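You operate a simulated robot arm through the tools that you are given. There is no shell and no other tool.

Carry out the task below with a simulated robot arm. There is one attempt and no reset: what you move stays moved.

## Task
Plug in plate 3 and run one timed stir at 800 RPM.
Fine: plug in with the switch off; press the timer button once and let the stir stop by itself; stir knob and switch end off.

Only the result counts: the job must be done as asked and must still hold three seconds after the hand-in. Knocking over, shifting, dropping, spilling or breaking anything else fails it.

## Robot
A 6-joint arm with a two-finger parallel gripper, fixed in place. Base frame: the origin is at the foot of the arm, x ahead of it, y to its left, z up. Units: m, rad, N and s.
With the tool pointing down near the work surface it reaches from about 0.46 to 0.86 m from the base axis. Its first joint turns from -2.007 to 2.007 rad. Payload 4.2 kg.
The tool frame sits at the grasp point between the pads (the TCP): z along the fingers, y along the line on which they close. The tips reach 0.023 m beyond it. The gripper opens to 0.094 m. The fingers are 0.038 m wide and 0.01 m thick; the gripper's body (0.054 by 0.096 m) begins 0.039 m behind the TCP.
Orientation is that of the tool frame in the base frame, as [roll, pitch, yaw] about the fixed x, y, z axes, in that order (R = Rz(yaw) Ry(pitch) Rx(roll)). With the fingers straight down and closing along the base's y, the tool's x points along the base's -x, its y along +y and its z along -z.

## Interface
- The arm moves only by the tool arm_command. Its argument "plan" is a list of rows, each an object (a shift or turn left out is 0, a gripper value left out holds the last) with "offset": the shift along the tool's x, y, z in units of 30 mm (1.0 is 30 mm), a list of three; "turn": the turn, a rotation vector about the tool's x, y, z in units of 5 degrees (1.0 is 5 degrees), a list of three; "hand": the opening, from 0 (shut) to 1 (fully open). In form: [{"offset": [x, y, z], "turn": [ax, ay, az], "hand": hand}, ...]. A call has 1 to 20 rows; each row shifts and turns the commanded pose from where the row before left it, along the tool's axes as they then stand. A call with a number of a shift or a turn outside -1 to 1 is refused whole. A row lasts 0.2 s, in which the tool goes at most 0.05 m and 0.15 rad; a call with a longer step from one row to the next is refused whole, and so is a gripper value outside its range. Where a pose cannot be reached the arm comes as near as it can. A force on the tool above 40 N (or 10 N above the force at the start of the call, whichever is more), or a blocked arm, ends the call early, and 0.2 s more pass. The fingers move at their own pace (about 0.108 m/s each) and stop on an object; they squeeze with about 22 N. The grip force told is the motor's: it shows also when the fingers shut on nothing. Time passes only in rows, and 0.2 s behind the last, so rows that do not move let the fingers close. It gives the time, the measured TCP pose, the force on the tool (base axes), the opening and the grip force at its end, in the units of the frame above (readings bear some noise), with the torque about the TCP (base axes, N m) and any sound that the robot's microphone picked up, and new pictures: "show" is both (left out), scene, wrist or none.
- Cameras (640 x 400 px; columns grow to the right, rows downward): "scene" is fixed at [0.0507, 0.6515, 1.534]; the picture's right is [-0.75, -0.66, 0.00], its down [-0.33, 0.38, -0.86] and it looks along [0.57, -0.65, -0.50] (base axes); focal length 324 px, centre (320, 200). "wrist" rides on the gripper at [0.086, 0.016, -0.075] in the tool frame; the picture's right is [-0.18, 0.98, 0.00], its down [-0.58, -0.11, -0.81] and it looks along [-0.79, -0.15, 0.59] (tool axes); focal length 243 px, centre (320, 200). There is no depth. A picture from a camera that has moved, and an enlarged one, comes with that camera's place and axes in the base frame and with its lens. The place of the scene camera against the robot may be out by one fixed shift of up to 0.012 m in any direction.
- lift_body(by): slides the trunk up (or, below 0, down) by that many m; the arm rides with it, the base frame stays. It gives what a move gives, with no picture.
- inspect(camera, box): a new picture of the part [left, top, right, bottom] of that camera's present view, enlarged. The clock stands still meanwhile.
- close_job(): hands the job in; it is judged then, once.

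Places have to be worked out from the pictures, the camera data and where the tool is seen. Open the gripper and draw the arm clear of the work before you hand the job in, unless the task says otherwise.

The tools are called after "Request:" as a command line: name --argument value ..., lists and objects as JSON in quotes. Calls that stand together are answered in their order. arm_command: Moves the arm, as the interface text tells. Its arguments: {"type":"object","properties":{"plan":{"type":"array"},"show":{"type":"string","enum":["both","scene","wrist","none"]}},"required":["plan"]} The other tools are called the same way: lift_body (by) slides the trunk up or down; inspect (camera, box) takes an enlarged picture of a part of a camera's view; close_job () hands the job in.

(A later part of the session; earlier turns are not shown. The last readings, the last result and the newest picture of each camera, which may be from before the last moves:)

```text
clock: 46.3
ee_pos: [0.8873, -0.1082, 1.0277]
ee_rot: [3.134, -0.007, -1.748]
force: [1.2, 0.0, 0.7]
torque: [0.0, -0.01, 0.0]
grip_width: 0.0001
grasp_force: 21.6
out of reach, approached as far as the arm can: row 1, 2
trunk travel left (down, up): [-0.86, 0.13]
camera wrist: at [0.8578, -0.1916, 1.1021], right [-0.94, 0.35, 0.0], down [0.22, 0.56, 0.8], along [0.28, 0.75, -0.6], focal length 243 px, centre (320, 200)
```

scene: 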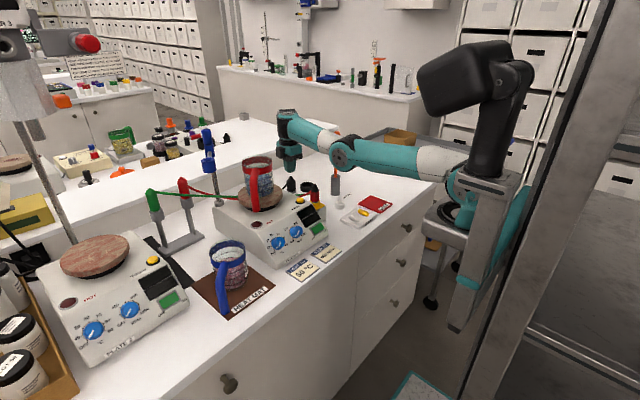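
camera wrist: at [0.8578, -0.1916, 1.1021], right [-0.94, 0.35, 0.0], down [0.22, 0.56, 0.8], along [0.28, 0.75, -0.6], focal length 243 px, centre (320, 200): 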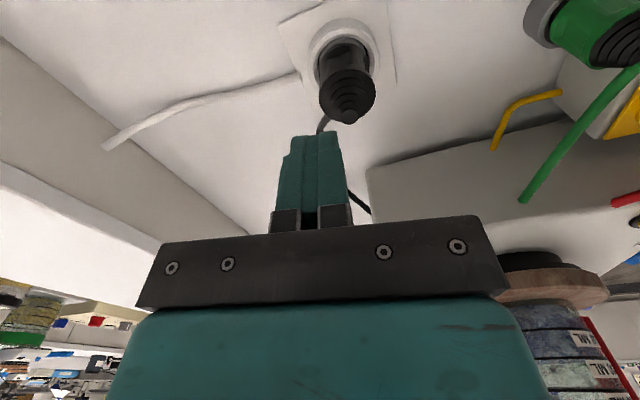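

The arm reached again, but the TCP now sits 17 mm too far in +x. I shift back over the plug tip at (0.8705, -0.106) and check.

Request:
arm_command --plan '[{"offset": [0.013, 0.282, 0], "hand": 0}, {"offset": [0.013, 0.282, 0], "hand": 0}, {"hand": 0}]' --show "wrist"

Request:
inspect --camera "wrist" --box '[240, 60, 400, 220]'

Request:
inspect --camera "scene" --box '[270, 150, 330, 205]'

```text
clock: 47.1
ee_pos: [0.8897, -0.1069, 1.0272]
ee_rot: [3.135, -0.015, -1.744]
force: [-0.5, 0.3, -0.6]
torque: [0.0, -0.02, 0.0]
grip_width: 0.0
grasp_force: 21.8
out of reach, approached as far as the arm can: row 1, 2
trunk travel left (down, up): [-0.86, 0.13]
camera wrist: at [0.8596, -0.1896, 1.1016], right [-0.94, 0.35, 0.0], down [0.21, 0.56, 0.8], along [0.28, 0.75, -0.6], focal length 243 px, centre (320, 200)
```

wrist: 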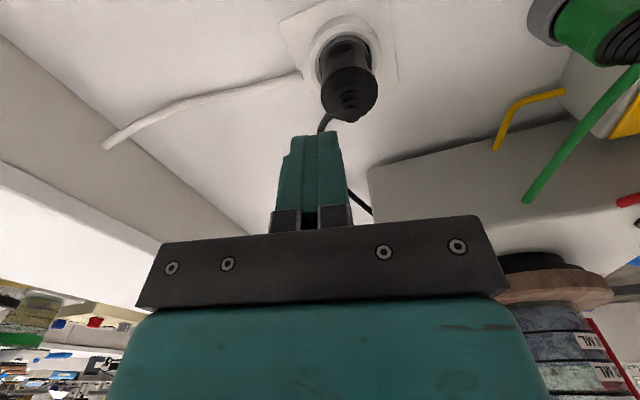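

```text
2.50 times, centred on (320, 140) of wrist
camera zoom: at [0.8596, -0.1896, 1.1016], right [-0.94, 0.35, 0.0], down [0.21, 0.56, 0.8], along [0.28, 0.75, -0.6], focal length 606 px, centre (320, 350)
```

zoom: 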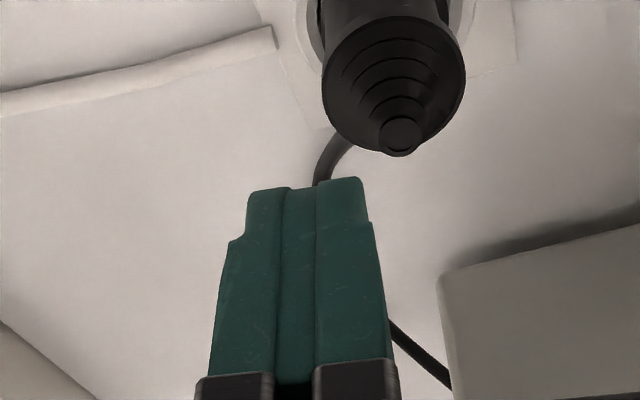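

```text
7.27 times, centred on (300, 178) of scene
camera zoom: at [0.0507, 0.6515, 1.534], right [-0.75, -0.66, 0.0], down [-0.33, 0.38, -0.86], along [0.57, -0.65, -0.5], focal length 2359 px, centre (466, 364)
```

zoom: 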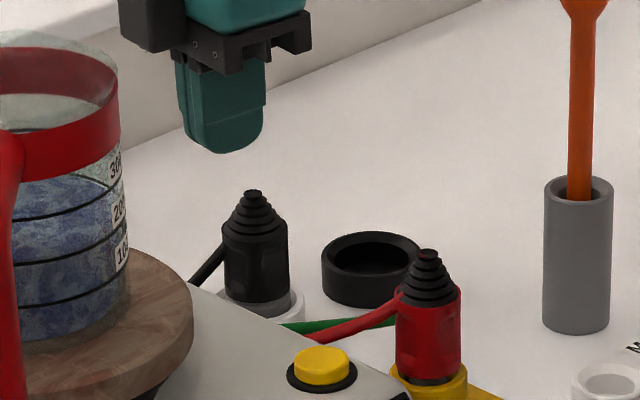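

The arm seems stuck at full stretch (it drifted outward instead of inward). I pull it back and up with larger steps to unbend it, away from the plug.

Request:
arm_command --plan '[{"offset": [0, 0.5, -0.8], "hand": 0}, {"offset": [0, 0.8, -0.5], "hand": 0}, {"offset": [0, 0.8, -0.3], "hand": 0}, {"hand": 0}]' --show "both"

```text
clock: 48.1
ee_pos: [0.8155, -0.0936, 1.0775]
ee_rot: [3.138, -0.01, -1.747]
force: [0.2, 0.2, -0.2]
torque: [-0.01, 0.03, 0.0]
grip_width: 0.0001
grasp_force: 21.9
trunk travel left (down, up): [-0.86, 0.13]
camera wrist: at [0.7854, -0.176, 1.1514], right [-0.94, 0.35, 0.0], down [0.21, 0.56, 0.8], along [0.28, 0.75, -0.6], focal length 243 px, centre (320, 200)
```

scene: 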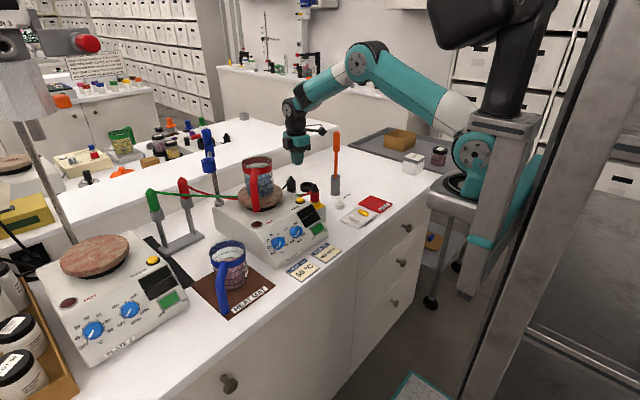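
wrist: 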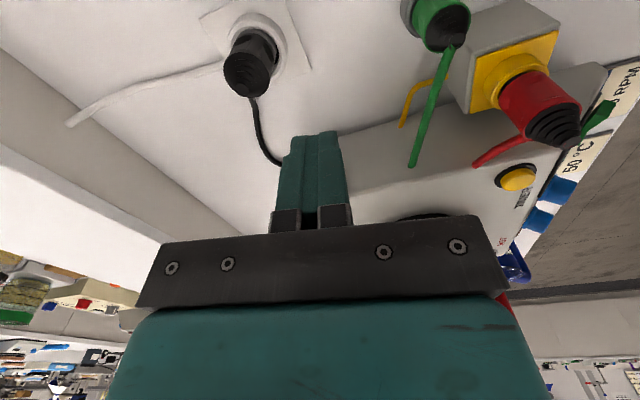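

Unstuck, with the elbow properly bent up. I move back over the plug tip at a safe height.

Request:
arm_command --plan '[{"offset": [0.028, -0.63, 0.2], "hand": 0}, {"offset": [0.028, -0.63, 0.2], "hand": 0}, {"offset": [0.028, -0.617, 0.2], "hand": 0}, {"hand": 0}]' --show "none"

```text
clock: 49.1
ee_pos: [0.8712, -0.1079, 1.0589]
ee_rot: [3.136, -0.011, -1.744]
force: [-0.2, -0.2, 0.0]
torque: [0.02, 0.0, 0.01]
grip_width: 0.0002
grasp_force: 22.0
trunk travel left (down, up): [-0.86, 0.13]
```

Reached without limitation. I go down toward the tip (contact expected near TCP z about 1.0) in small steps.

Request:
arm_command --plan '[{"offset": [-0.03, 0.02, 0.6], "hand": 0}, {"offset": [0, 0, 0.6], "hand": 0}, {"offset": [0, 0, 0.2], "hand": 0}, {"hand": 0}]' --show "wrist"

Request:
inspect --camera "wrist" --box '[240, 60, 400, 220]'

Request:
inspect --camera "scene" --box '[270, 150, 330, 205]'

```text
clock: 50.1
ee_pos: [0.8706, -0.106, 1.0144]
ee_rot: [3.137, -0.008, -1.746]
force: [-0.7, 0.7, -0.7]
torque: [0.03, 0.02, -0.02]
grip_width: 0.0001
grasp_force: 21.9
trunk travel left (down, up): [-0.86, 0.13]
camera wrist: at [0.8402, -0.1886, 1.0898], right [-0.94, 0.35, 0.0], down [0.21, 0.56, 0.8], along [0.28, 0.75, -0.6], focal length 243 px, centre (320, 200)
```

wrist: 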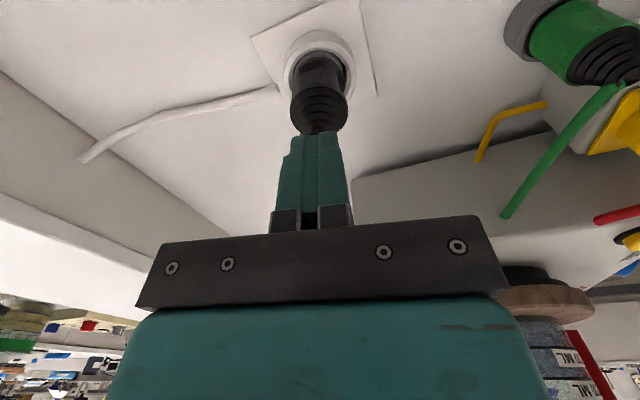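

```text
2.50 times, centred on (320, 140) of wrist
camera zoom: at [0.8402, -0.1886, 1.0898], right [-0.94, 0.35, 0.0], down [0.21, 0.56, 0.8], along [0.28, 0.75, -0.6], focal length 606 px, centre (320, 350)
```

zoom: 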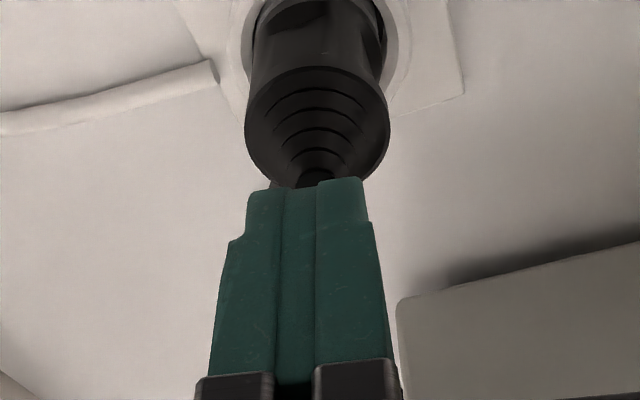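

```text
7.27 times, centred on (300, 178) of scene
camera zoom: at [0.0507, 0.6515, 1.534], right [-0.75, -0.66, 0.0], down [-0.33, 0.38, -0.86], along [0.57, -0.65, -0.5], focal length 2359 px, centre (466, 364)
```

zoom: 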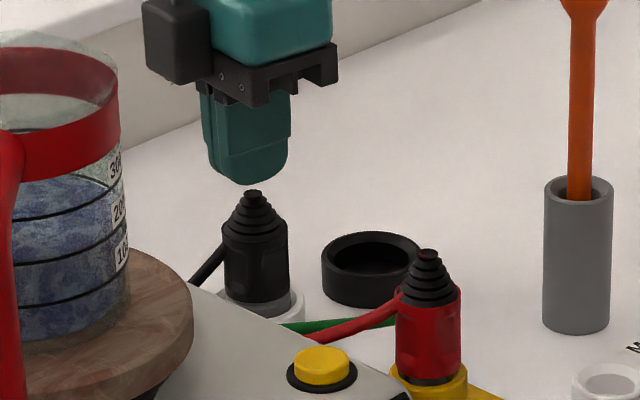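

Fingertips are about 5–14 mm above the tip and centred. I feel downward in small steps.

Request:
arm_command --plan '[{"offset": [0, 0, 0.1], "hand": 0}, {"offset": [0, 0, 0.1], "hand": 0}, {"hand": 0}]' --show "none"

Request:
arm_command --plan '[{"offset": [0, 0, 0.07], "hand": 0}, {"hand": 0}]' --show "none"

Request:
arm_command --plan '[{"offset": [0, 0, 0.07], "hand": 0}, {"hand": 0}]' --show "none"

```text
clock: 50.9
ee_pos: [0.87, -0.1062, 1.0089]
ee_rot: [3.135, -0.008, -1.746]
force: [-1.0, -0.3, 0.9]
torque: [0.0, 0.02, -0.01]
grip_width: 0.0
grasp_force: 22.1
trunk travel left (down, up): [-0.86, 0.13]
```

```text
clock: 51.5
ee_pos: [0.8688, -0.1066, 1.0067]
ee_rot: [3.135, -0.012, -1.745]
force: [-0.4, 0.8, -0.5]
torque: [0.01, 0.0, 0.01]
grip_width: 0.0002
grasp_force: 21.8
trunk travel left (down, up): [-0.86, 0.13]
```

```text
clock: 52.1
ee_pos: [0.869, -0.1056, 1.0039]
ee_rot: [3.134, -0.011, -1.749]
force: [0.3, -0.8, -0.1]
torque: [-0.02, 0.0, 0.02]
grip_width: 0.0001
grasp_force: 22.0
trunk travel left (down, up): [-0.86, 0.13]
```

No contact yet at z 1.004, so I continue in 2 mm steps.

Request:
arm_command --plan '[{"offset": [0, 0, 0.07], "hand": 0}, {"hand": 0}]' --show "none"

Request:
arm_command --plan '[{"offset": [0, 0, 0.07], "hand": 0}, {"hand": 0}]' --show "none"

Request:
arm_command --plan '[{"offset": [0, 0, 0.05], "hand": 0}, {"hand": 0}]' --show "scene"

```text
clock: 52.7
ee_pos: [0.8685, -0.1061, 1.002]
ee_rot: [3.135, -0.009, -1.746]
force: [0.9, -0.9, -0.1]
torque: [0.0, -0.01, -0.02]
grip_width: 0.0
grasp_force: 22.0
trunk travel left (down, up): [-0.86, 0.13]
```

```text
clock: 53.3
ee_pos: [0.8684, -0.1054, 1.0017]
ee_rot: [3.135, -0.01, -1.745]
force: [0.7, 0.2, 0.5]
torque: [-0.03, -0.02, 0.03]
grip_width: 0.0
grasp_force: 21.6
trunk travel left (down, up): [-0.86, 0.13]
```

```text
clock: 53.9
ee_pos: [0.8704, -0.1056, 0.9987]
ee_rot: [3.134, -0.009, -1.745]
force: [-0.1, 0.1, -0.6]
torque: [0.02, -0.04, 0.0]
grip_width: 0.0001
grasp_force: 22.0
trunk travel left (down, up): [-0.86, 0.13]
```

scene: 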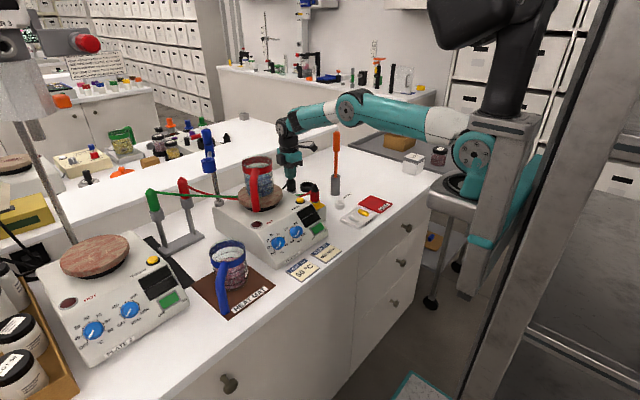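

Still no contact at tip height 0.976, so the plug's top is now at or below its dock height. I continue down.

Request:
arm_command --plan '[{"offset": [0, 0, 0.07], "hand": 0}, {"hand": 0}]' --show "none"

Request:
arm_command --plan '[{"offset": [0, 0, 0.07], "hand": 0}, {"hand": 0}]' --show "none"

Request:
arm_command --plan '[{"offset": [0, 0, 0.05], "hand": 0}, {"hand": 0}]' --show "none"

Request:
inspect --camera "scene" --box '[270, 150, 330, 205]'

```text
clock: 54.5
ee_pos: [0.8692, -0.1066, 0.9972]
ee_rot: [3.137, -0.009, -1.746]
force: [0.1, 0.2, 0.2]
torque: [0.0, 0.03, 0.02]
grip_width: 0.0001
grasp_force: 22.2
trunk travel left (down, up): [-0.86, 0.13]
```

```text
clock: 55.1
ee_pos: [0.8704, -0.1056, 0.9951]
ee_rot: [3.136, -0.008, -1.745]
force: [-0.6, 1.2, 6.2]
torque: [0.09, 0.0, 0.0]
grip_width: 0.0001
grasp_force: 21.8
trunk travel left (down, up): [-0.86, 0.13]
```

```text
clock: 55.7
ee_pos: [0.8705, -0.1054, 0.9948]
ee_rot: [3.14, -0.008, -1.746]
force: [-1.1, 1.1, 19.5]
torque: [0.22, -0.02, 0.0]
grip_width: 0.0001
grasp_force: 22.0
trunk travel left (down, up): [-0.86, 0.13]
```

```text
7.27 times, centred on (300, 178) of scene
camera zoom: at [0.0507, 0.6515, 1.534], right [-0.75, -0.66, 0.0], down [-0.33, 0.38, -0.86], along [0.57, -0.65, -0.5], focal length 2359 px, centre (466, 364)
```

zoom: 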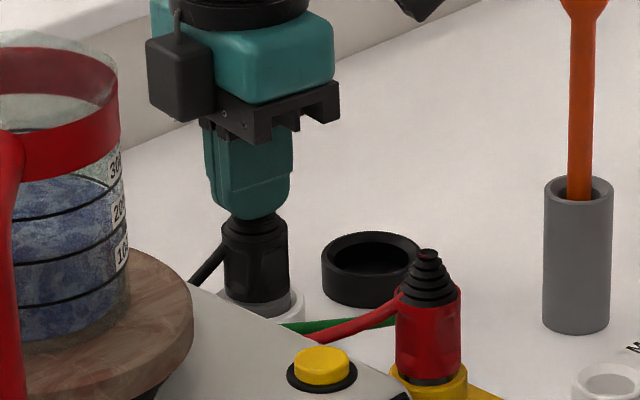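

Contact at tip z 0.972, and the force climbs steeply (19.5 N in under 0.5 mm), so it's firm. I press slightly more, to about 30 N, to be sure it is home.

Request:
arm_command --plan '[{"offset": [0, 0, 0.04], "hand": 0}, {"hand": 0}, {"hand": 0}]' --show "none"

Request:
inspect --camera "scene" --box '[285, 176, 315, 200]'

```text
clock: 56.5
ee_pos: [0.87, -0.106, 0.9945]
ee_rot: [-3.141, -0.01, -1.746]
force: [-0.5, 4.0, 33.1]
torque: [0.31, -0.02, 0.0]
grip_width: 0.0
grasp_force: 22.2
trunk travel left (down, up): [-0.86, 0.13]
```

```text
16.00 times, centred on (300, 188) of scene
camera zoom: at [0.0507, 0.6515, 1.534], right [-0.75, -0.66, 0.0], down [-0.33, 0.38, -0.86], along [0.57, -0.65, -0.5], focal length 5190 px, centre (640, 392)
```

zoom: 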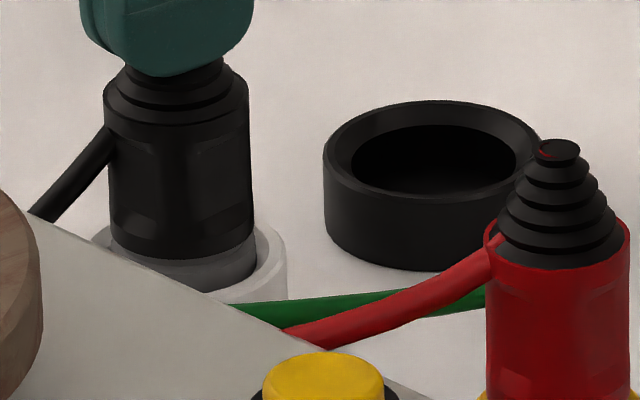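

The plug holds 33 N without moving and sits about 4 mm deeper than in the dock, so it is fully home. I retreat upward and inward, then turn the tool back to face the front panel.

Request:
arm_command --plan '[{"offset": [0, 0.1, -0.5], "hand": 0}, {"offset": [0, 0.2, -1], "hand": 0}, {"offset": [0, 0.7, -1], "hand": 0}, {"offset": [0, 1, -1], "hand": 0}, {"offset": [0, 1, -1], "hand": 0}, {"offset": [0, 1, -1], "hand": 0}, {"hand": 0}]' --show "both"

```text
clock: 58.1
ee_pos: [0.7525, -0.0836, 1.1586]
ee_rot: [3.136, -0.01, -1.746]
force: [-0.1, -0.8, 0.4]
torque: [0.02, 0.02, -0.02]
grip_width: 0.0002
grasp_force: 21.8
trunk travel left (down, up): [-0.86, 0.13]
camera wrist: at [0.7234, -0.1669, 1.2327], right [-0.94, 0.35, 0.0], down [0.21, 0.56, 0.8], along [0.28, 0.75, -0.6], focal length 243 px, centre (320, 200)
```

scene: 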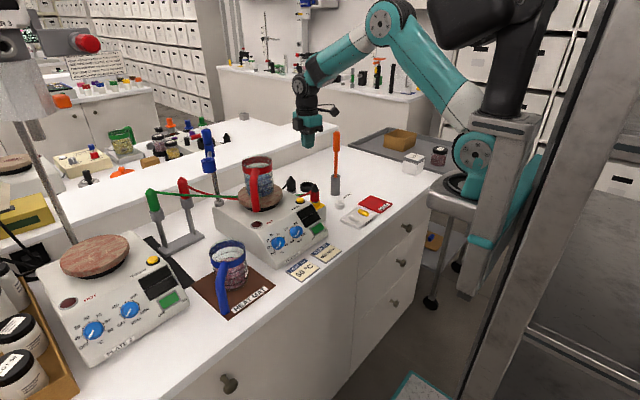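
wrist: 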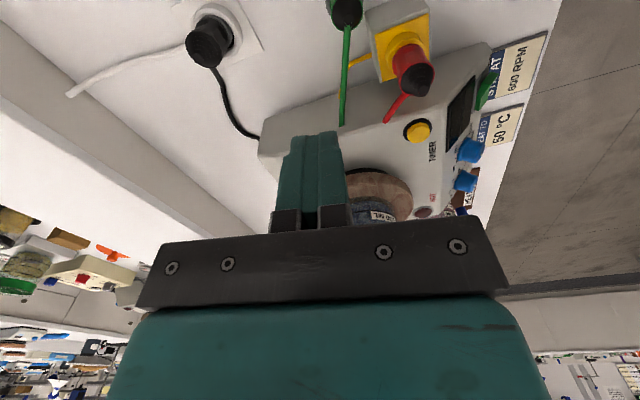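

Clear of everything. I rotate the tool back by 80° while rising about 10 cm.

Request:
arm_command --plan '[{"offset": [0, 0, -0.2], "turn": [0, 0, 1], "hand": 0}, {"offset": [0, 0, -0.2], "turn": [0, 0, 1], "hand": 0}, {"offset": [0, 0, -0.2], "turn": [0, 0, 1], "hand": 0}, {"offset": [0, 0, -0.2], "turn": [0, 0, 1], "hand": 0}, {"offset": [0, 0, -0.2], "turn": [0, 0, 1], "hand": 0}, {"offset": [0, 0, -0.2], "turn": [0, 0, 1], "hand": 0}, {"offset": [0, 0, -0.2], "turn": [0, 0, 1], "hand": 0}, {"offset": [0, 0, -0.2], "turn": [0, 0, 1], "hand": 0}, {"offset": [0, 0, -0.2], "turn": [0, 0, 1], "hand": 0}, {"offset": [0, 0, -0.2], "turn": [0, 0, 1], "hand": 0}, {"offset": [0, 0, -0.2], "turn": [0, 0, 1], "hand": 0}, {"offset": [0, 0, -0.2], "turn": [0, 0, 1], "hand": 0}, {"offset": [0, 0, -0.2], "turn": [0, 0, 1], "hand": 0}, {"offset": [0, 0, -0.2], "turn": [0, 0, 1], "hand": 0}, {"offset": [0, 0, -0.2], "turn": [0, 0, 1], "hand": 0}, {"offset": [0, 0, -0.2], "turn": [0, 0, 1], "hand": 0}, {"hand": 0}]' --show "none"

```text
clock: 61.7
ee_pos: [0.753, -0.0823, 1.2542]
ee_rot: [-3.132, -0.009, 3.141]
force: [0.2, 0.1, 0.6]
torque: [-0.02, 0.02, -0.01]
grip_width: 0.0002
grasp_force: 21.8
trunk travel left (down, up): [-0.86, 0.13]
```

I now pull back to about (0.50, 0.03, 1.20) for a frontal look at plate 3's panel.

Request:
arm_command --plan '[{"offset": [0.937, 0.415, 0.2], "hand": 0}, {"offset": [0.937, 0.415, 0.2], "hand": 0}, {"offset": [0.937, 0.415, 0.2], "hand": 0}, {"offset": [0.937, 0.415, 0.2], "hand": 0}, {"offset": [0.937, 0.415, 0.2], "hand": 0}, {"offset": [0.937, 0.415, 0.2], "hand": 0}, {"offset": [0.937, 0.415, 0.2], "hand": 0}, {"offset": [0.937, 0.415, 0.2], "hand": 0}, {"offset": [0.937, 0.415, 0.2], "hand": 0}, {"hand": 0}]' --show "both"

```text
clock: 63.9
ee_pos: [0.4982, 0.0264, 1.2013]
ee_rot: [-3.133, -0.007, 3.14]
force: [0.1, 0.2, 1.4]
torque: [0.01, 0.0, 0.01]
grip_width: 0.0001
grasp_force: 21.5
trunk travel left (down, up): [-0.86, 0.13]
camera wrist: at [0.4129, 0.042, 1.2747], right [0.18, 0.98, -0.01], down [0.59, -0.1, 0.8], along [0.79, -0.15, -0.6], focal length 243 px, centre (320, 200)
```

scene: 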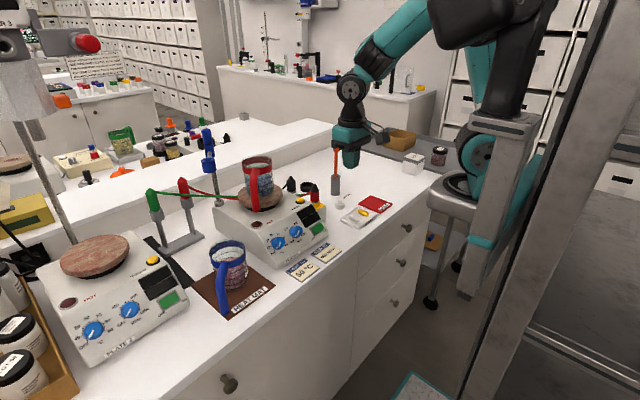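
wrist: 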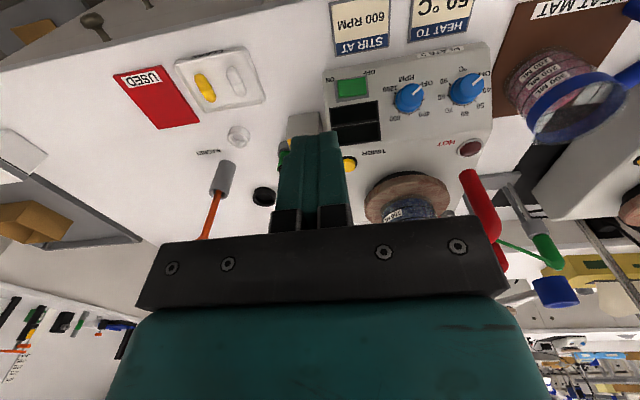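

Good frontal view. I enlarge the panel to locate the rocker, stir knob and timer button.

Request:
inspect --camera "wrist" --box '[315, 35, 505, 155]'

Request:
inspect --camera "wrist" --box '[320, 60, 440, 180]'

```text
3.33 times, centred on (410, 95) of wrist
camera zoom: at [0.4129, 0.042, 1.2747], right [0.18, 0.98, -0.01], down [0.59, -0.1, 0.8], along [0.79, -0.15, -0.6], focal length 809 px, centre (20, 550)
```

zoom: 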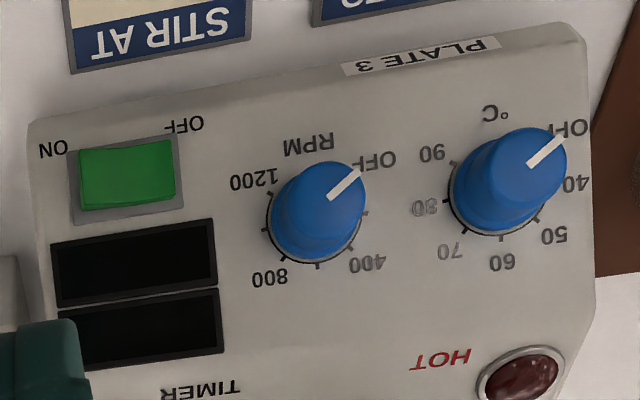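

```text
3.33 times, centred on (380, 120) of wrist
camera zoom: at [0.4129, 0.042, 1.2747], right [0.18, 0.98, -0.01], down [0.59, -0.1, 0.8], along [0.79, -0.15, -0.6], focal length 809 px, centre (120, 467)
```

zoom: 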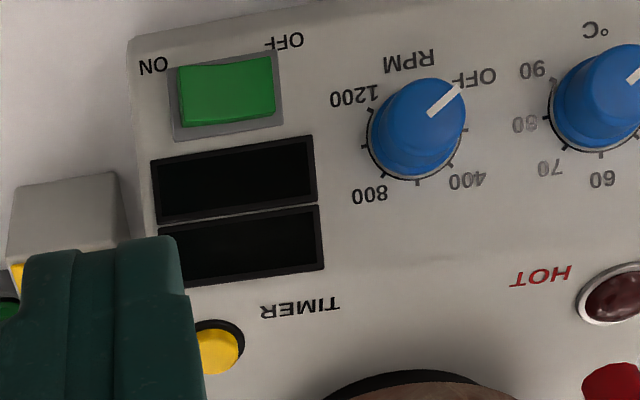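

Triangulation against my earlier view gives:
- Plate 3 is axis-aligned, with a panel sloping about 45–50°.
- Rocker centre: about (0.593, 0.050, 0.953), ON end toward -y.
- Stir knob top: about (0.601, 0.127, 0.978).
- Timer: about (0.677, 0.035, 1.016).

With the plug in, I go to press the ON end using the closed fingertips' front edge.

Request:
arm_command --plan '[{"offset": [-0.422, 0.059, 0.95], "hand": 0}, {"offset": [-0.422, 0.059, 0.95], "hand": 0}, {"offset": [-0.422, 0.059, 0.95], "hand": 0}, {"offset": [-0.422, 0.059, 0.95], "hand": 0}, {"offset": [-0.422, 0.059, 0.95], "hand": 0}, {"offset": [-0.422, 0.059, 0.95], "hand": 0}, {"hand": 0}]' --show "both"

Request:
inspect --camera "scene" --box '[260, 160, 360, 270]'

Request:
inspect --camera "wrist" --box '[240, 50, 440, 230]'

```text
clock: 65.5
ee_pos: [0.5746, 0.0375, 1.029]
ee_rot: [-3.133, -0.006, 3.141]
force: [-0.4, -0.2, -0.2]
torque: [0.0, -0.01, 0.03]
grip_width: 0.0
grasp_force: 22.1
trunk travel left (down, up): [-0.86, 0.13]
camera wrist: at [0.4898, 0.0537, 1.1036], right [0.18, 0.98, -0.01], down [0.59, -0.1, 0.8], along [0.79, -0.15, -0.6], focal length 243 px, centre (320, 200)
```

scene: 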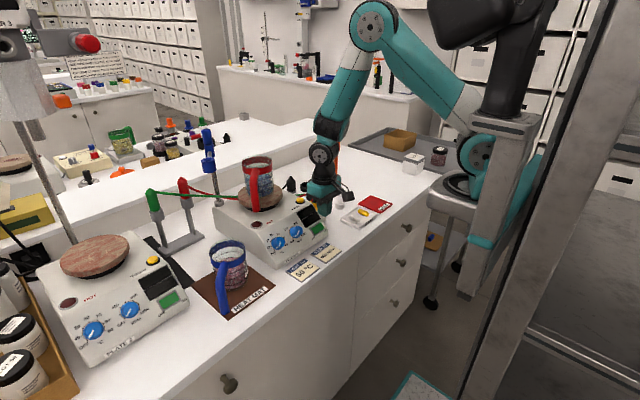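
wrist: 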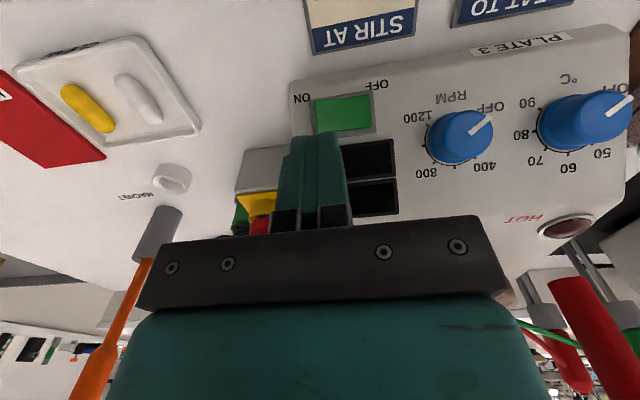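

```text
3.64 times, centred on (310, 215) of scene
camera zoom: at [0.0507, 0.6515, 1.534], right [-0.75, -0.66, 0.0], down [-0.33, 0.38, -0.86], along [0.57, -0.65, -0.5], focal length 1180 px, centre (356, 146)
```

zoom: 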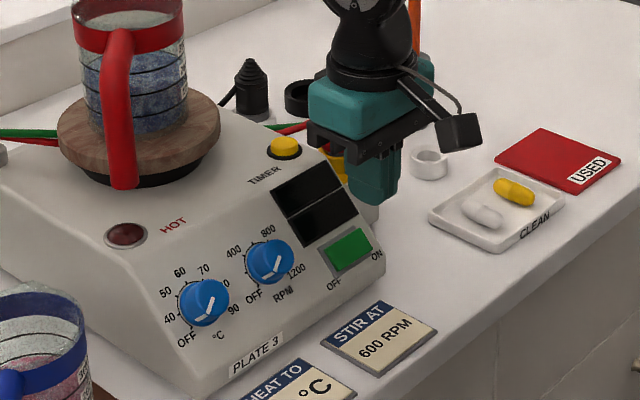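

```text
2.22 times, centred on (340, 140) of wrist
camera zoom: at [0.4898, 0.0537, 1.1036], right [0.18, 0.98, -0.01], down [0.59, -0.1, 0.8], along [0.79, -0.15, -0.6], focal length 539 px, centre (276, 333)
```

zoom: 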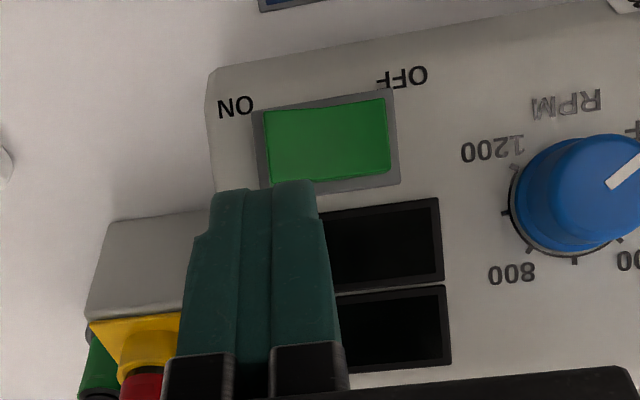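

The refined ON-half centre is (0.593, 0.039, 0.953), which matches. I lower to just above it, then press in small steps.

Request:
arm_command --plan '[{"offset": [0, 0.02, 0.7], "hand": 0}, {"offset": [0, 0, 0.7], "hand": 0}, {"hand": 0}]' --show "none"

Request:
arm_command --plan '[{"offset": [0, 0, 0.1], "hand": 0}, {"offset": [0, 0, 0.1], "hand": 0}, {"hand": 0}]' --show "wrist"

Request:
inspect --camera "scene" --box '[300, 190, 350, 250]'

```text
clock: 66.3
ee_pos: [0.5731, 0.0389, 0.9889]
ee_rot: [-3.131, -0.01, 3.14]
force: [-1.4, -1.6, 0.5]
torque: [-0.03, 0.06, -0.04]
grip_width: 0.0001
grasp_force: 21.8
trunk travel left (down, up): [-0.86, 0.13]
```

```text
clock: 67.1
ee_pos: [0.5747, 0.0361, 0.9814]
ee_rot: [-3.133, -0.008, -3.141]
force: [-0.4, 0.3, -0.2]
torque: [0.0, 0.02, 0.02]
grip_width: 0.0
grasp_force: 22.3
trunk travel left (down, up): [-0.86, 0.13]
camera wrist: at [0.4888, 0.0531, 1.0565], right [0.18, 0.98, -0.01], down [0.59, -0.1, 0.8], along [0.79, -0.15, -0.6], focal length 243 px, centre (320, 200)
```

wrist: 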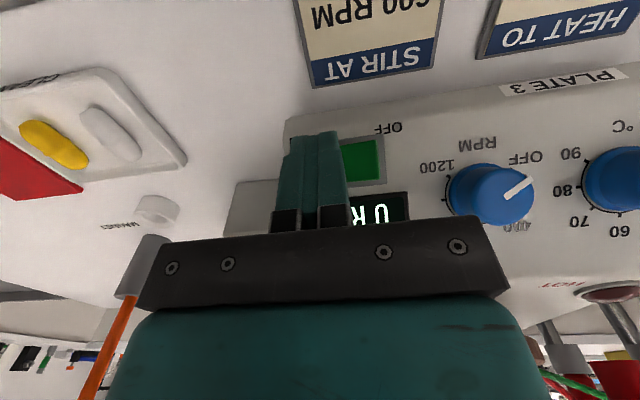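

```text
6.67 times, centred on (325, 220) of scene
camera zoom: at [0.0507, 0.6515, 1.534], right [-0.75, -0.66, 0.0], down [-0.33, 0.38, -0.86], along [0.57, -0.65, -0.5], focal length 2163 px, centre (287, 67)
```

zoom: 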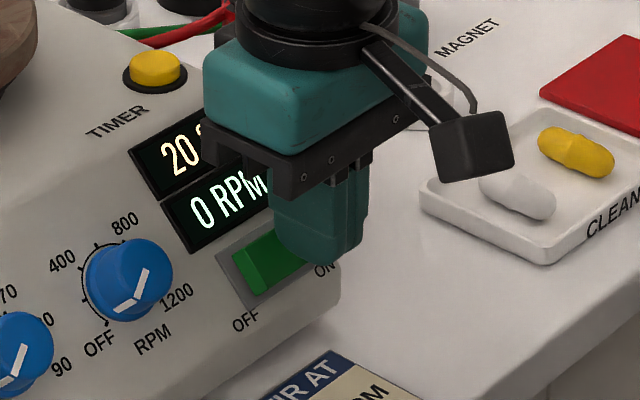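

The displays lit up ("20.x" and "0 RPM"): plate 3 is powered and the switch is on. I retreat up and look at the panel.

Request:
arm_command --plan '[{"offset": [0.2, 0, -0.5], "hand": 0}, {"offset": [0.3, 0, -1], "hand": 0}, {"offset": [0.3, 0.3, -1], "hand": 0}, {"offset": [0.3, 0.5, -1], "hand": 0}, {"hand": 0}]' --show "both"

Request:
inspect --camera "scene" --box '[260, 190, 350, 260]'

Request:
inspect --camera "wrist" --box '[280, 50, 480, 200]'

```text
clock: 68.3
ee_pos: [0.5427, 0.0612, 1.0873]
ee_rot: [-3.131, -0.008, 3.141]
force: [0.0, -0.2, -0.2]
torque: [0.03, -0.01, -0.02]
grip_width: 0.0001
grasp_force: 22.0
trunk travel left (down, up): [-0.86, 0.13]
camera wrist: at [0.4566, 0.0773, 1.1622], right [0.18, 0.98, -0.01], down [0.59, -0.1, 0.8], along [0.79, -0.15, -0.6], focal length 243 px, centre (320, 200)
```

scene: 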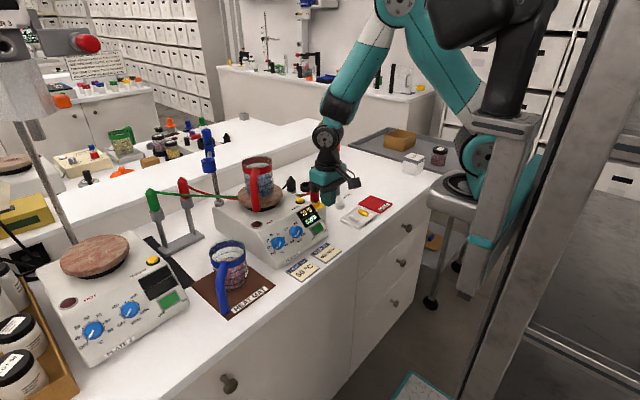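
wrist: 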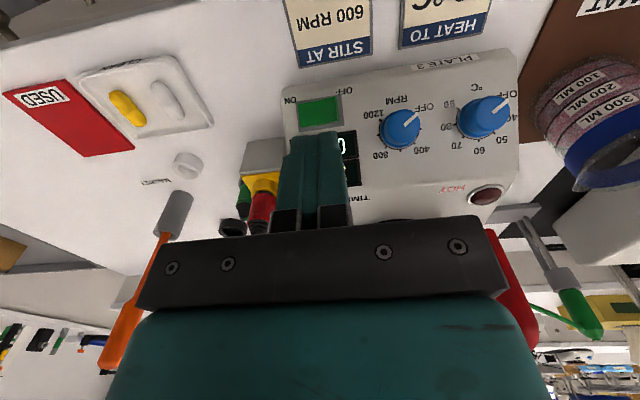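

```text
5.71 times, centred on (305, 225) of scene
camera zoom: at [0.0507, 0.6515, 1.534], right [-0.75, -0.66, 0.0], down [-0.33, 0.38, -0.86], along [0.57, -0.65, -0.5], focal length 1854 px, centre (406, 57)
```

zoom: 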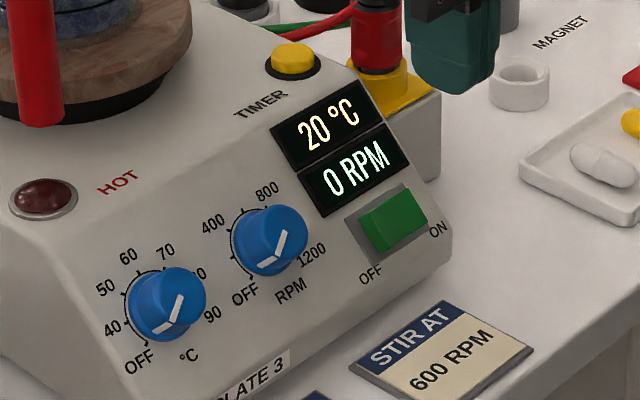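

```text
2.67 times, centred on (380, 125) of wrist
camera zoom: at [0.4566, 0.0773, 1.1622], right [0.18, 0.98, -0.01], down [0.59, -0.1, 0.8], along [0.79, -0.15, -0.6], focal length 647 px, centre (160, 400)
```

zoom: 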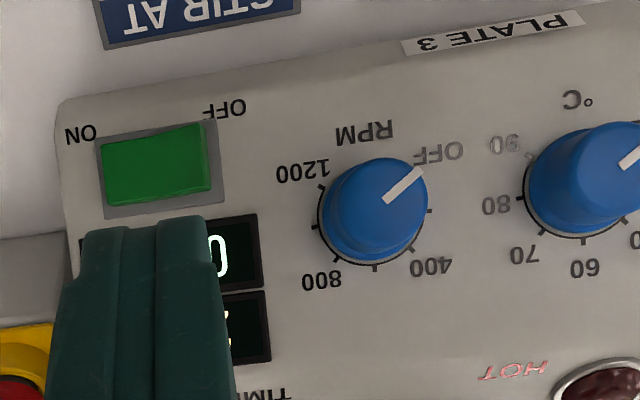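

Panel reads "20 °C / 0 RPM" and the rocker shows ON. The stir knob's base is at about (0.618, 0.1235, 0.968), with its axis tilted about 48° and about 21 mm tall. I move above it and tilt the tool 47.5° to line up with the knob axis, with the fingers part open.

Request:
arm_command --plan '[{"offset": [-0.64, 0.69, 0], "hand": 0.585}, {"offset": [-0.64, 0.69, 0], "hand": 0.585}, {"offset": [-0.64, 0.69, 0], "hand": 0.585}, {"turn": [0, -1, 0]}, {"turn": [0, -1, 0]}, {"turn": [0, -1, 0]}, {"turn": [0, -1, 0]}, {"turn": [0, -1, 0]}, {"turn": [0, -1, 0]}, {"turn": [0, -1, 0]}, {"turn": [0, -1, 0]}, {"turn": [0, -1, 0]}, {"turn": [0, -0.5, 0]}, {"offset": [0, 0, 0]}]' --show "both"

```text
clock: 71.3
ee_pos: [0.5998, 0.1246, 1.0856]
ee_rot: [-3.129, 0.821, -3.133]
force: [0.7, -0.2, 0.1]
torque: [0.0, 0.0, -0.01]
grip_width: 0.055
grasp_force: 0.2
trunk travel left (down, up): [-0.86, 0.13]
camera wrist: at [0.4871, 0.1397, 1.0724], right [0.13, 0.98, 0.13], down [-0.19, -0.1, 0.98], along [0.97, -0.15, 0.18], focal length 243 px, centre (320, 200)
```

scene: 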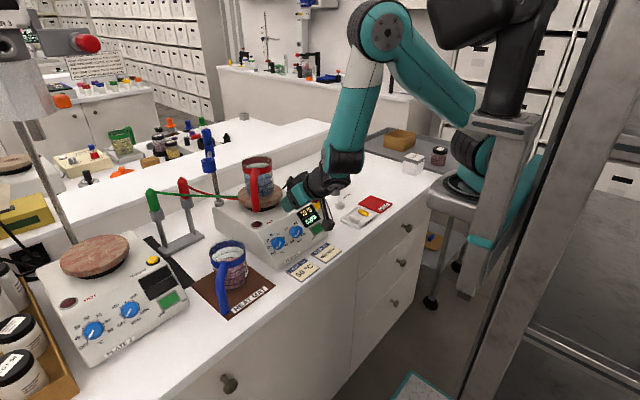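
wrist: 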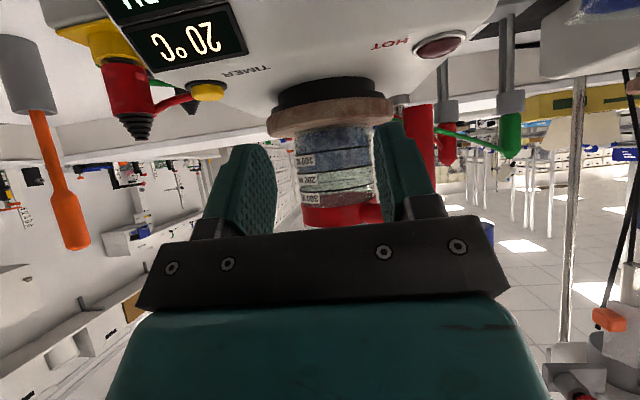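

The tilt was reached (pitch 0.82 rad). Now I rotate the gripper -90° about its axis, so the camera goes to the free -y side; from there I can turn the knob clockwise.

Request:
arm_command --plan '[{"turn": [0, 0, -1]}, {"turn": [0, 0, -1]}, {"turn": [0, 0, -1]}, {"turn": [0, 0, -1]}, {"turn": [0, 0, -1]}, {"turn": [0, 0, -1]}, {"turn": [0, 0, -1]}, {"turn": [0, 0, -1]}, {"turn": [0, 0, -1]}, {"turn": [0, 0, -1]}, {"turn": [0, 0, -1]}, {"turn": [0, 0, -1]}, {"turn": [0, 0, -1]}, {"turn": [0, 0, -1]}, {"turn": [0, 0, -1]}, {"turn": [0, 0, -1]}, {"turn": [0, 0, -1]}, {"turn": [0, 0, -1]}, {"offset": [0, 0, 0]}]' --show "both"

```text
clock: 75.3
ee_pos: [0.6001, 0.1238, 1.086]
ee_rot: [-2.319, -0.009, -1.571]
force: [-0.6, -0.4, -0.2]
torque: [-0.03, -0.02, 0.01]
grip_width: 0.0551
grasp_force: 0.0
trunk travel left (down, up): [-0.86, 0.13]
camera wrist: at [0.5351, 0.0371, 1.1247], right [-0.67, 0.18, -0.72], down [-0.52, 0.59, 0.62], along [0.53, 0.79, -0.3], focal length 243 px, centre (320, 200)
```

scene: 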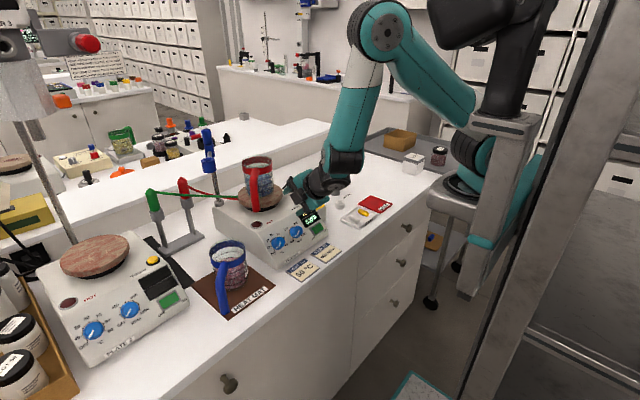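
wrist: 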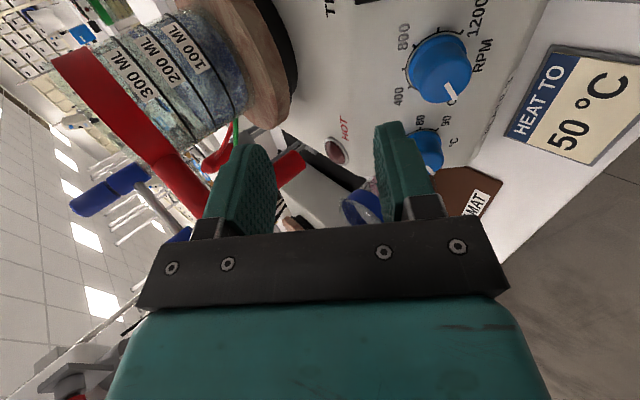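

Rotation is done: tool z points along (0.73, 0, -0.68), into the panel. I enlarge the knob in this view to refine its position.

Request:
inspect --camera "wrist" --box '[370, 10, 510, 120]'

Request:
inspect --camera "scene" --box '[265, 205, 335, 260]'

```text
3.64 times, centred on (440, 65) of wrist
camera zoom: at [0.5351, 0.0371, 1.1247], right [-0.67, 0.18, -0.72], down [-0.52, 0.59, 0.62], along [0.53, 0.79, -0.3], focal length 882 px, centre (-116, 691)
```

zoom: 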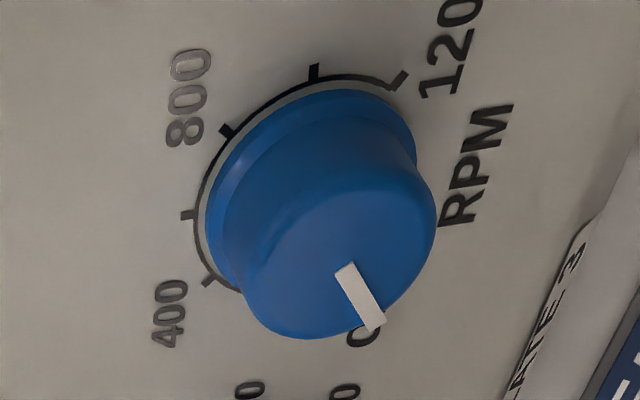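

```text
7.27 times, centred on (300, 232) of scene
camera zoom: at [0.0507, 0.6515, 1.534], right [-0.75, -0.66, 0.0], down [-0.33, 0.38, -0.86], along [0.57, -0.65, -0.5], focal length 2359 px, centre (466, -36)
```

zoom: 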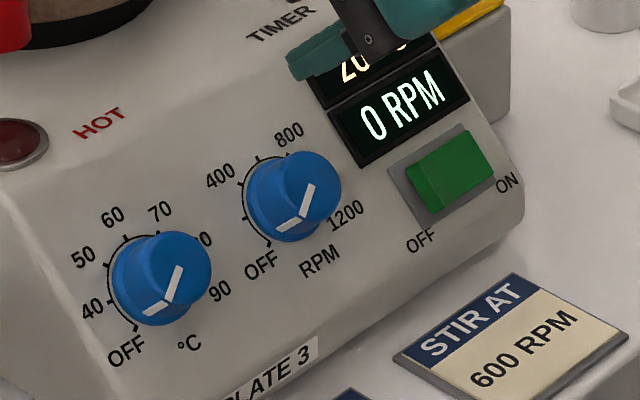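

The refined knob axis runs from base (0.618, 0.124, 0.967) to top (0.598, 0.1245, 0.983), about 50° off vertical. I trim the tilt by 2° and move to a pre-grasp point about 35 mm out along the axis.

Request:
arm_command --plan '[{"turn": [0.4, 0, 0]}, {"offset": [-0.008, 0.66, 0.258]}, {"offset": [-0.008, 0.66, 0.258]}, {"offset": [-0.008, 0.66, 0.258]}, {"offset": [-0.008, 0.66, 0.258]}, {"offset": [0, 0, 0]}]' --show "both"

Request:
inspect --camera "wrist" --box '[230, 50, 430, 220]'

Request:
inspect --camera "scene" --box '[260, 190, 350, 260]'

```text
clock: 76.7
ee_pos: [0.571, 0.1264, 1.0046]
ee_rot: [-2.285, -0.007, -1.57]
force: [-0.2, -0.3, 0.0]
torque: [0.03, 0.03, 0.01]
grip_width: 0.0552
grasp_force: 0.1
trunk travel left (down, up): [-0.86, 0.13]
camera wrist: at [0.5052, 0.0386, 1.0411], right [-0.64, 0.18, -0.74], down [-0.54, 0.59, 0.61], along [0.54, 0.79, -0.28], focal length 243 px, centre (320, 200)
```

scene: 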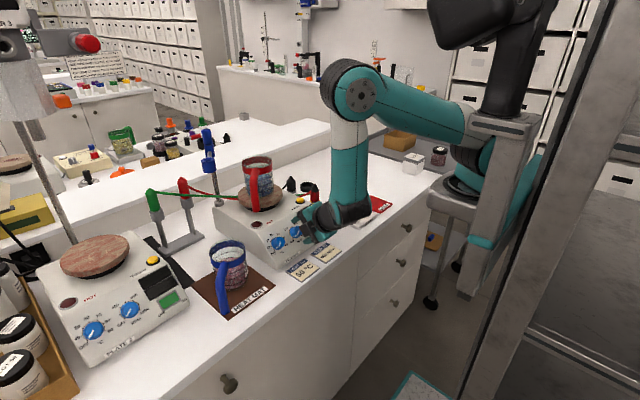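
wrist: 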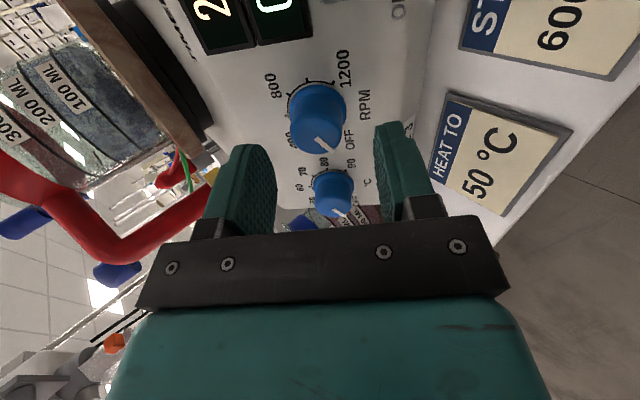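

```text
2.35 times, centred on (330, 135) of wrist
camera zoom: at [0.5052, 0.0386, 1.0411], right [-0.64, 0.18, -0.74], down [-0.54, 0.59, 0.61], along [0.54, 0.79, -0.28], focal length 571 px, centre (296, 353)
```

zoom: 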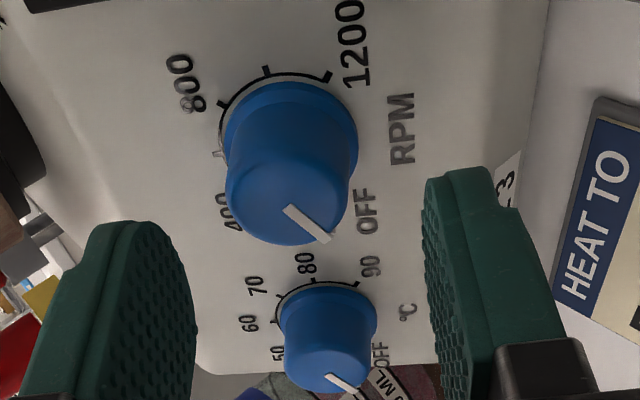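

```text
5.71 times, centred on (305, 225) of scene
camera zoom: at [0.0507, 0.6515, 1.534], right [-0.75, -0.66, 0.0], down [-0.33, 0.38, -0.86], along [0.57, -0.65, -0.5], focal length 1854 px, centre (406, 57)
```

zoom: 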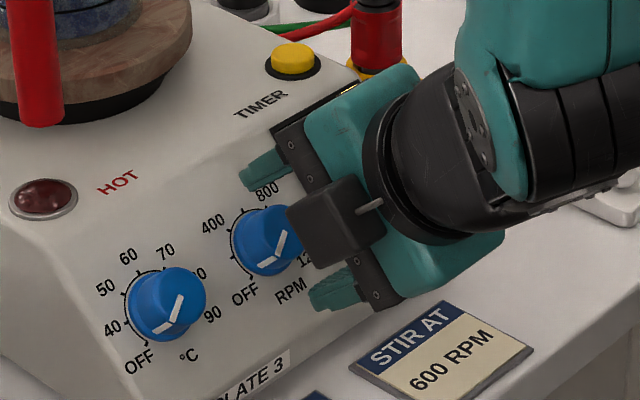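

Pre-grasp reached, with the knob centred to about 1.5 mm. I advance 34 mm along the knob axis with the fingers straddling it.

Request:
arm_command --plan '[{"offset": [0, -0.02, 0.4]}, {"offset": [0, -0.02, 0.4]}, {"offset": [0, 0, 0.2]}, {"offset": [0, 0, 0.1]}, {"offset": [0, 0, 0]}]' --show "both"

Request:
inspect --camera "wrist" --box '[230, 60, 430, 230]'

Request:
inspect --camera "scene" --box '[260, 190, 350, 260]'

```text
clock: 77.9
ee_pos: [0.5965, 0.1249, 0.9863]
ee_rot: [-2.284, -0.008, -1.57]
force: [-21.2, -1.0, 19.7]
torque: [0.12, 1.04, 0.22]
grip_width: 0.0545
grasp_force: 0.1
trunk travel left (down, up): [-0.86, 0.13]
camera wrist: at [0.5292, 0.0378, 1.0222], right [-0.64, 0.18, -0.74], down [-0.54, 0.59, 0.61], along [0.54, 0.79, -0.28], focal length 243 px, centre (320, 200)
```

scene: 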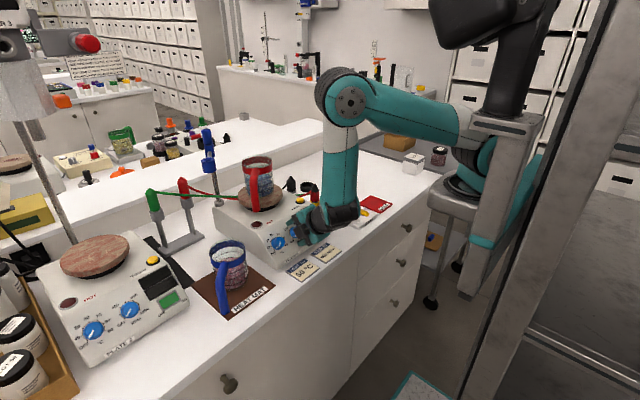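
wrist: 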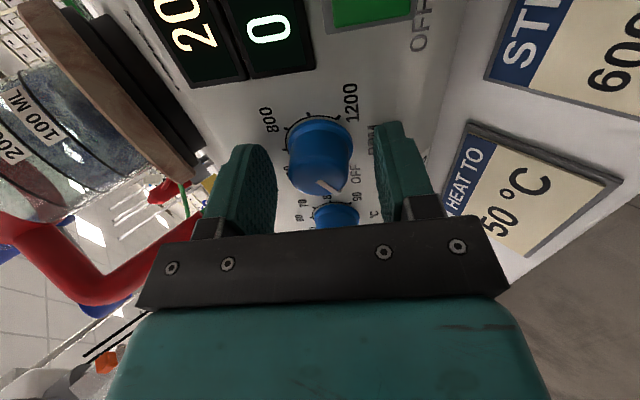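

```text
2.35 times, centred on (330, 145) of wrist
camera zoom: at [0.5292, 0.0378, 1.0222], right [-0.64, 0.18, -0.74], down [-0.54, 0.59, 0.61], along [0.54, 0.79, -0.28], focal length 571 px, centre (296, 329)
```

zoom: 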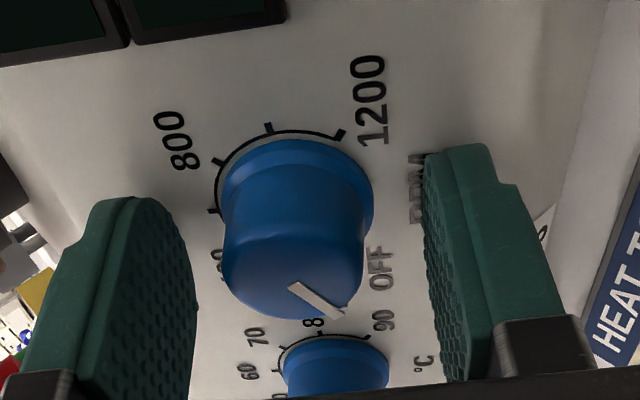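

```text
5.71 times, centred on (305, 225) of scene
camera zoom: at [0.0507, 0.6515, 1.534], right [-0.75, -0.66, 0.0], down [-0.33, 0.38, -0.86], along [0.57, -0.65, -0.5], focal length 1854 px, centre (406, 57)
```

zoom: 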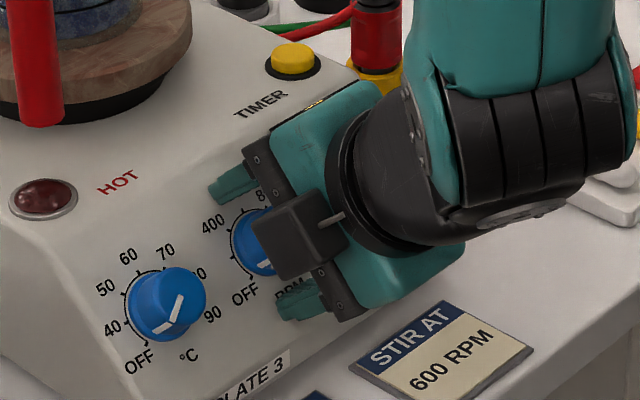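

The lower fingertip touched the panel (29 N), which tells me the panel slope is nearer 45° than 49°. I back off 9 mm and reduce the tilt by 4°.

Request:
arm_command --plan '[{"offset": [0, 0, -0.3]}, {"turn": [-0.8, 0, 0]}, {"offset": [0, 0, 0]}]' --show "none"

```text
clock: 78.7
ee_pos: [0.591, 0.1257, 0.9907]
ee_rot: [-2.355, -0.01, -1.572]
force: [-0.3, 0.7, -0.9]
torque: [-0.03, 0.01, 0.01]
grip_width: 0.0551
grasp_force: 0.0
trunk travel left (down, up): [-0.86, 0.13]
```

Free again at 45.1° tilt. I advance 7.5 mm with a small centring shift.

Request:
arm_command --plan '[{"offset": [0, -0.045, 0.125]}, {"offset": [0, -0.045, 0.125]}, {"offset": [0, 0, 0]}]' --show "wrist"

Request:
inspect --camera "wrist" --box '[230, 60, 430, 230]'

```text
clock: 79.5
ee_pos: [0.5966, 0.1259, 0.9866]
ee_rot: [-2.355, -0.01, -1.57]
force: [-0.1, 0.5, -0.6]
torque: [-0.02, 0.04, -0.01]
grip_width: 0.0551
grasp_force: 0.0
trunk travel left (down, up): [-0.86, 0.13]
camera wrist: at [0.5338, 0.0373, 1.0288], right [-0.69, 0.18, -0.7], down [-0.49, 0.59, 0.64], along [0.52, 0.79, -0.32], focal length 243 px, centre (320, 200)
```

wrist: 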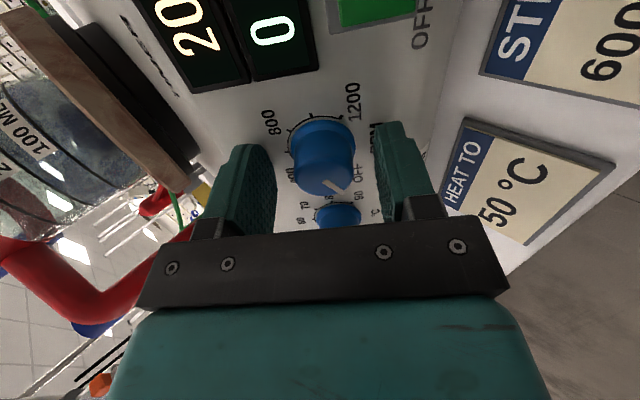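

```text
2.35 times, centred on (330, 145) of wrist
camera zoom: at [0.5338, 0.0373, 1.0288], right [-0.69, 0.18, -0.7], down [-0.49, 0.59, 0.64], along [0.52, 0.79, -0.32], focal length 571 px, centre (296, 329)
```

zoom: 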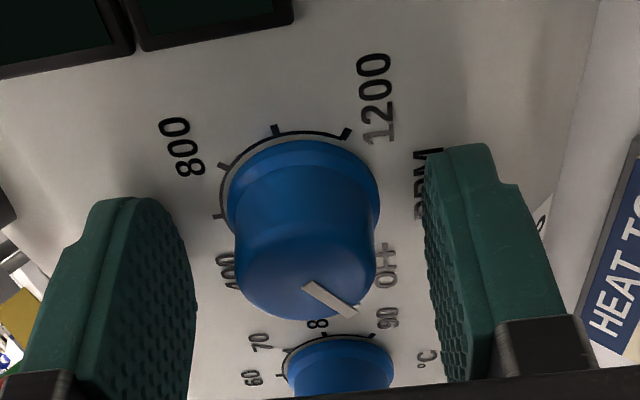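

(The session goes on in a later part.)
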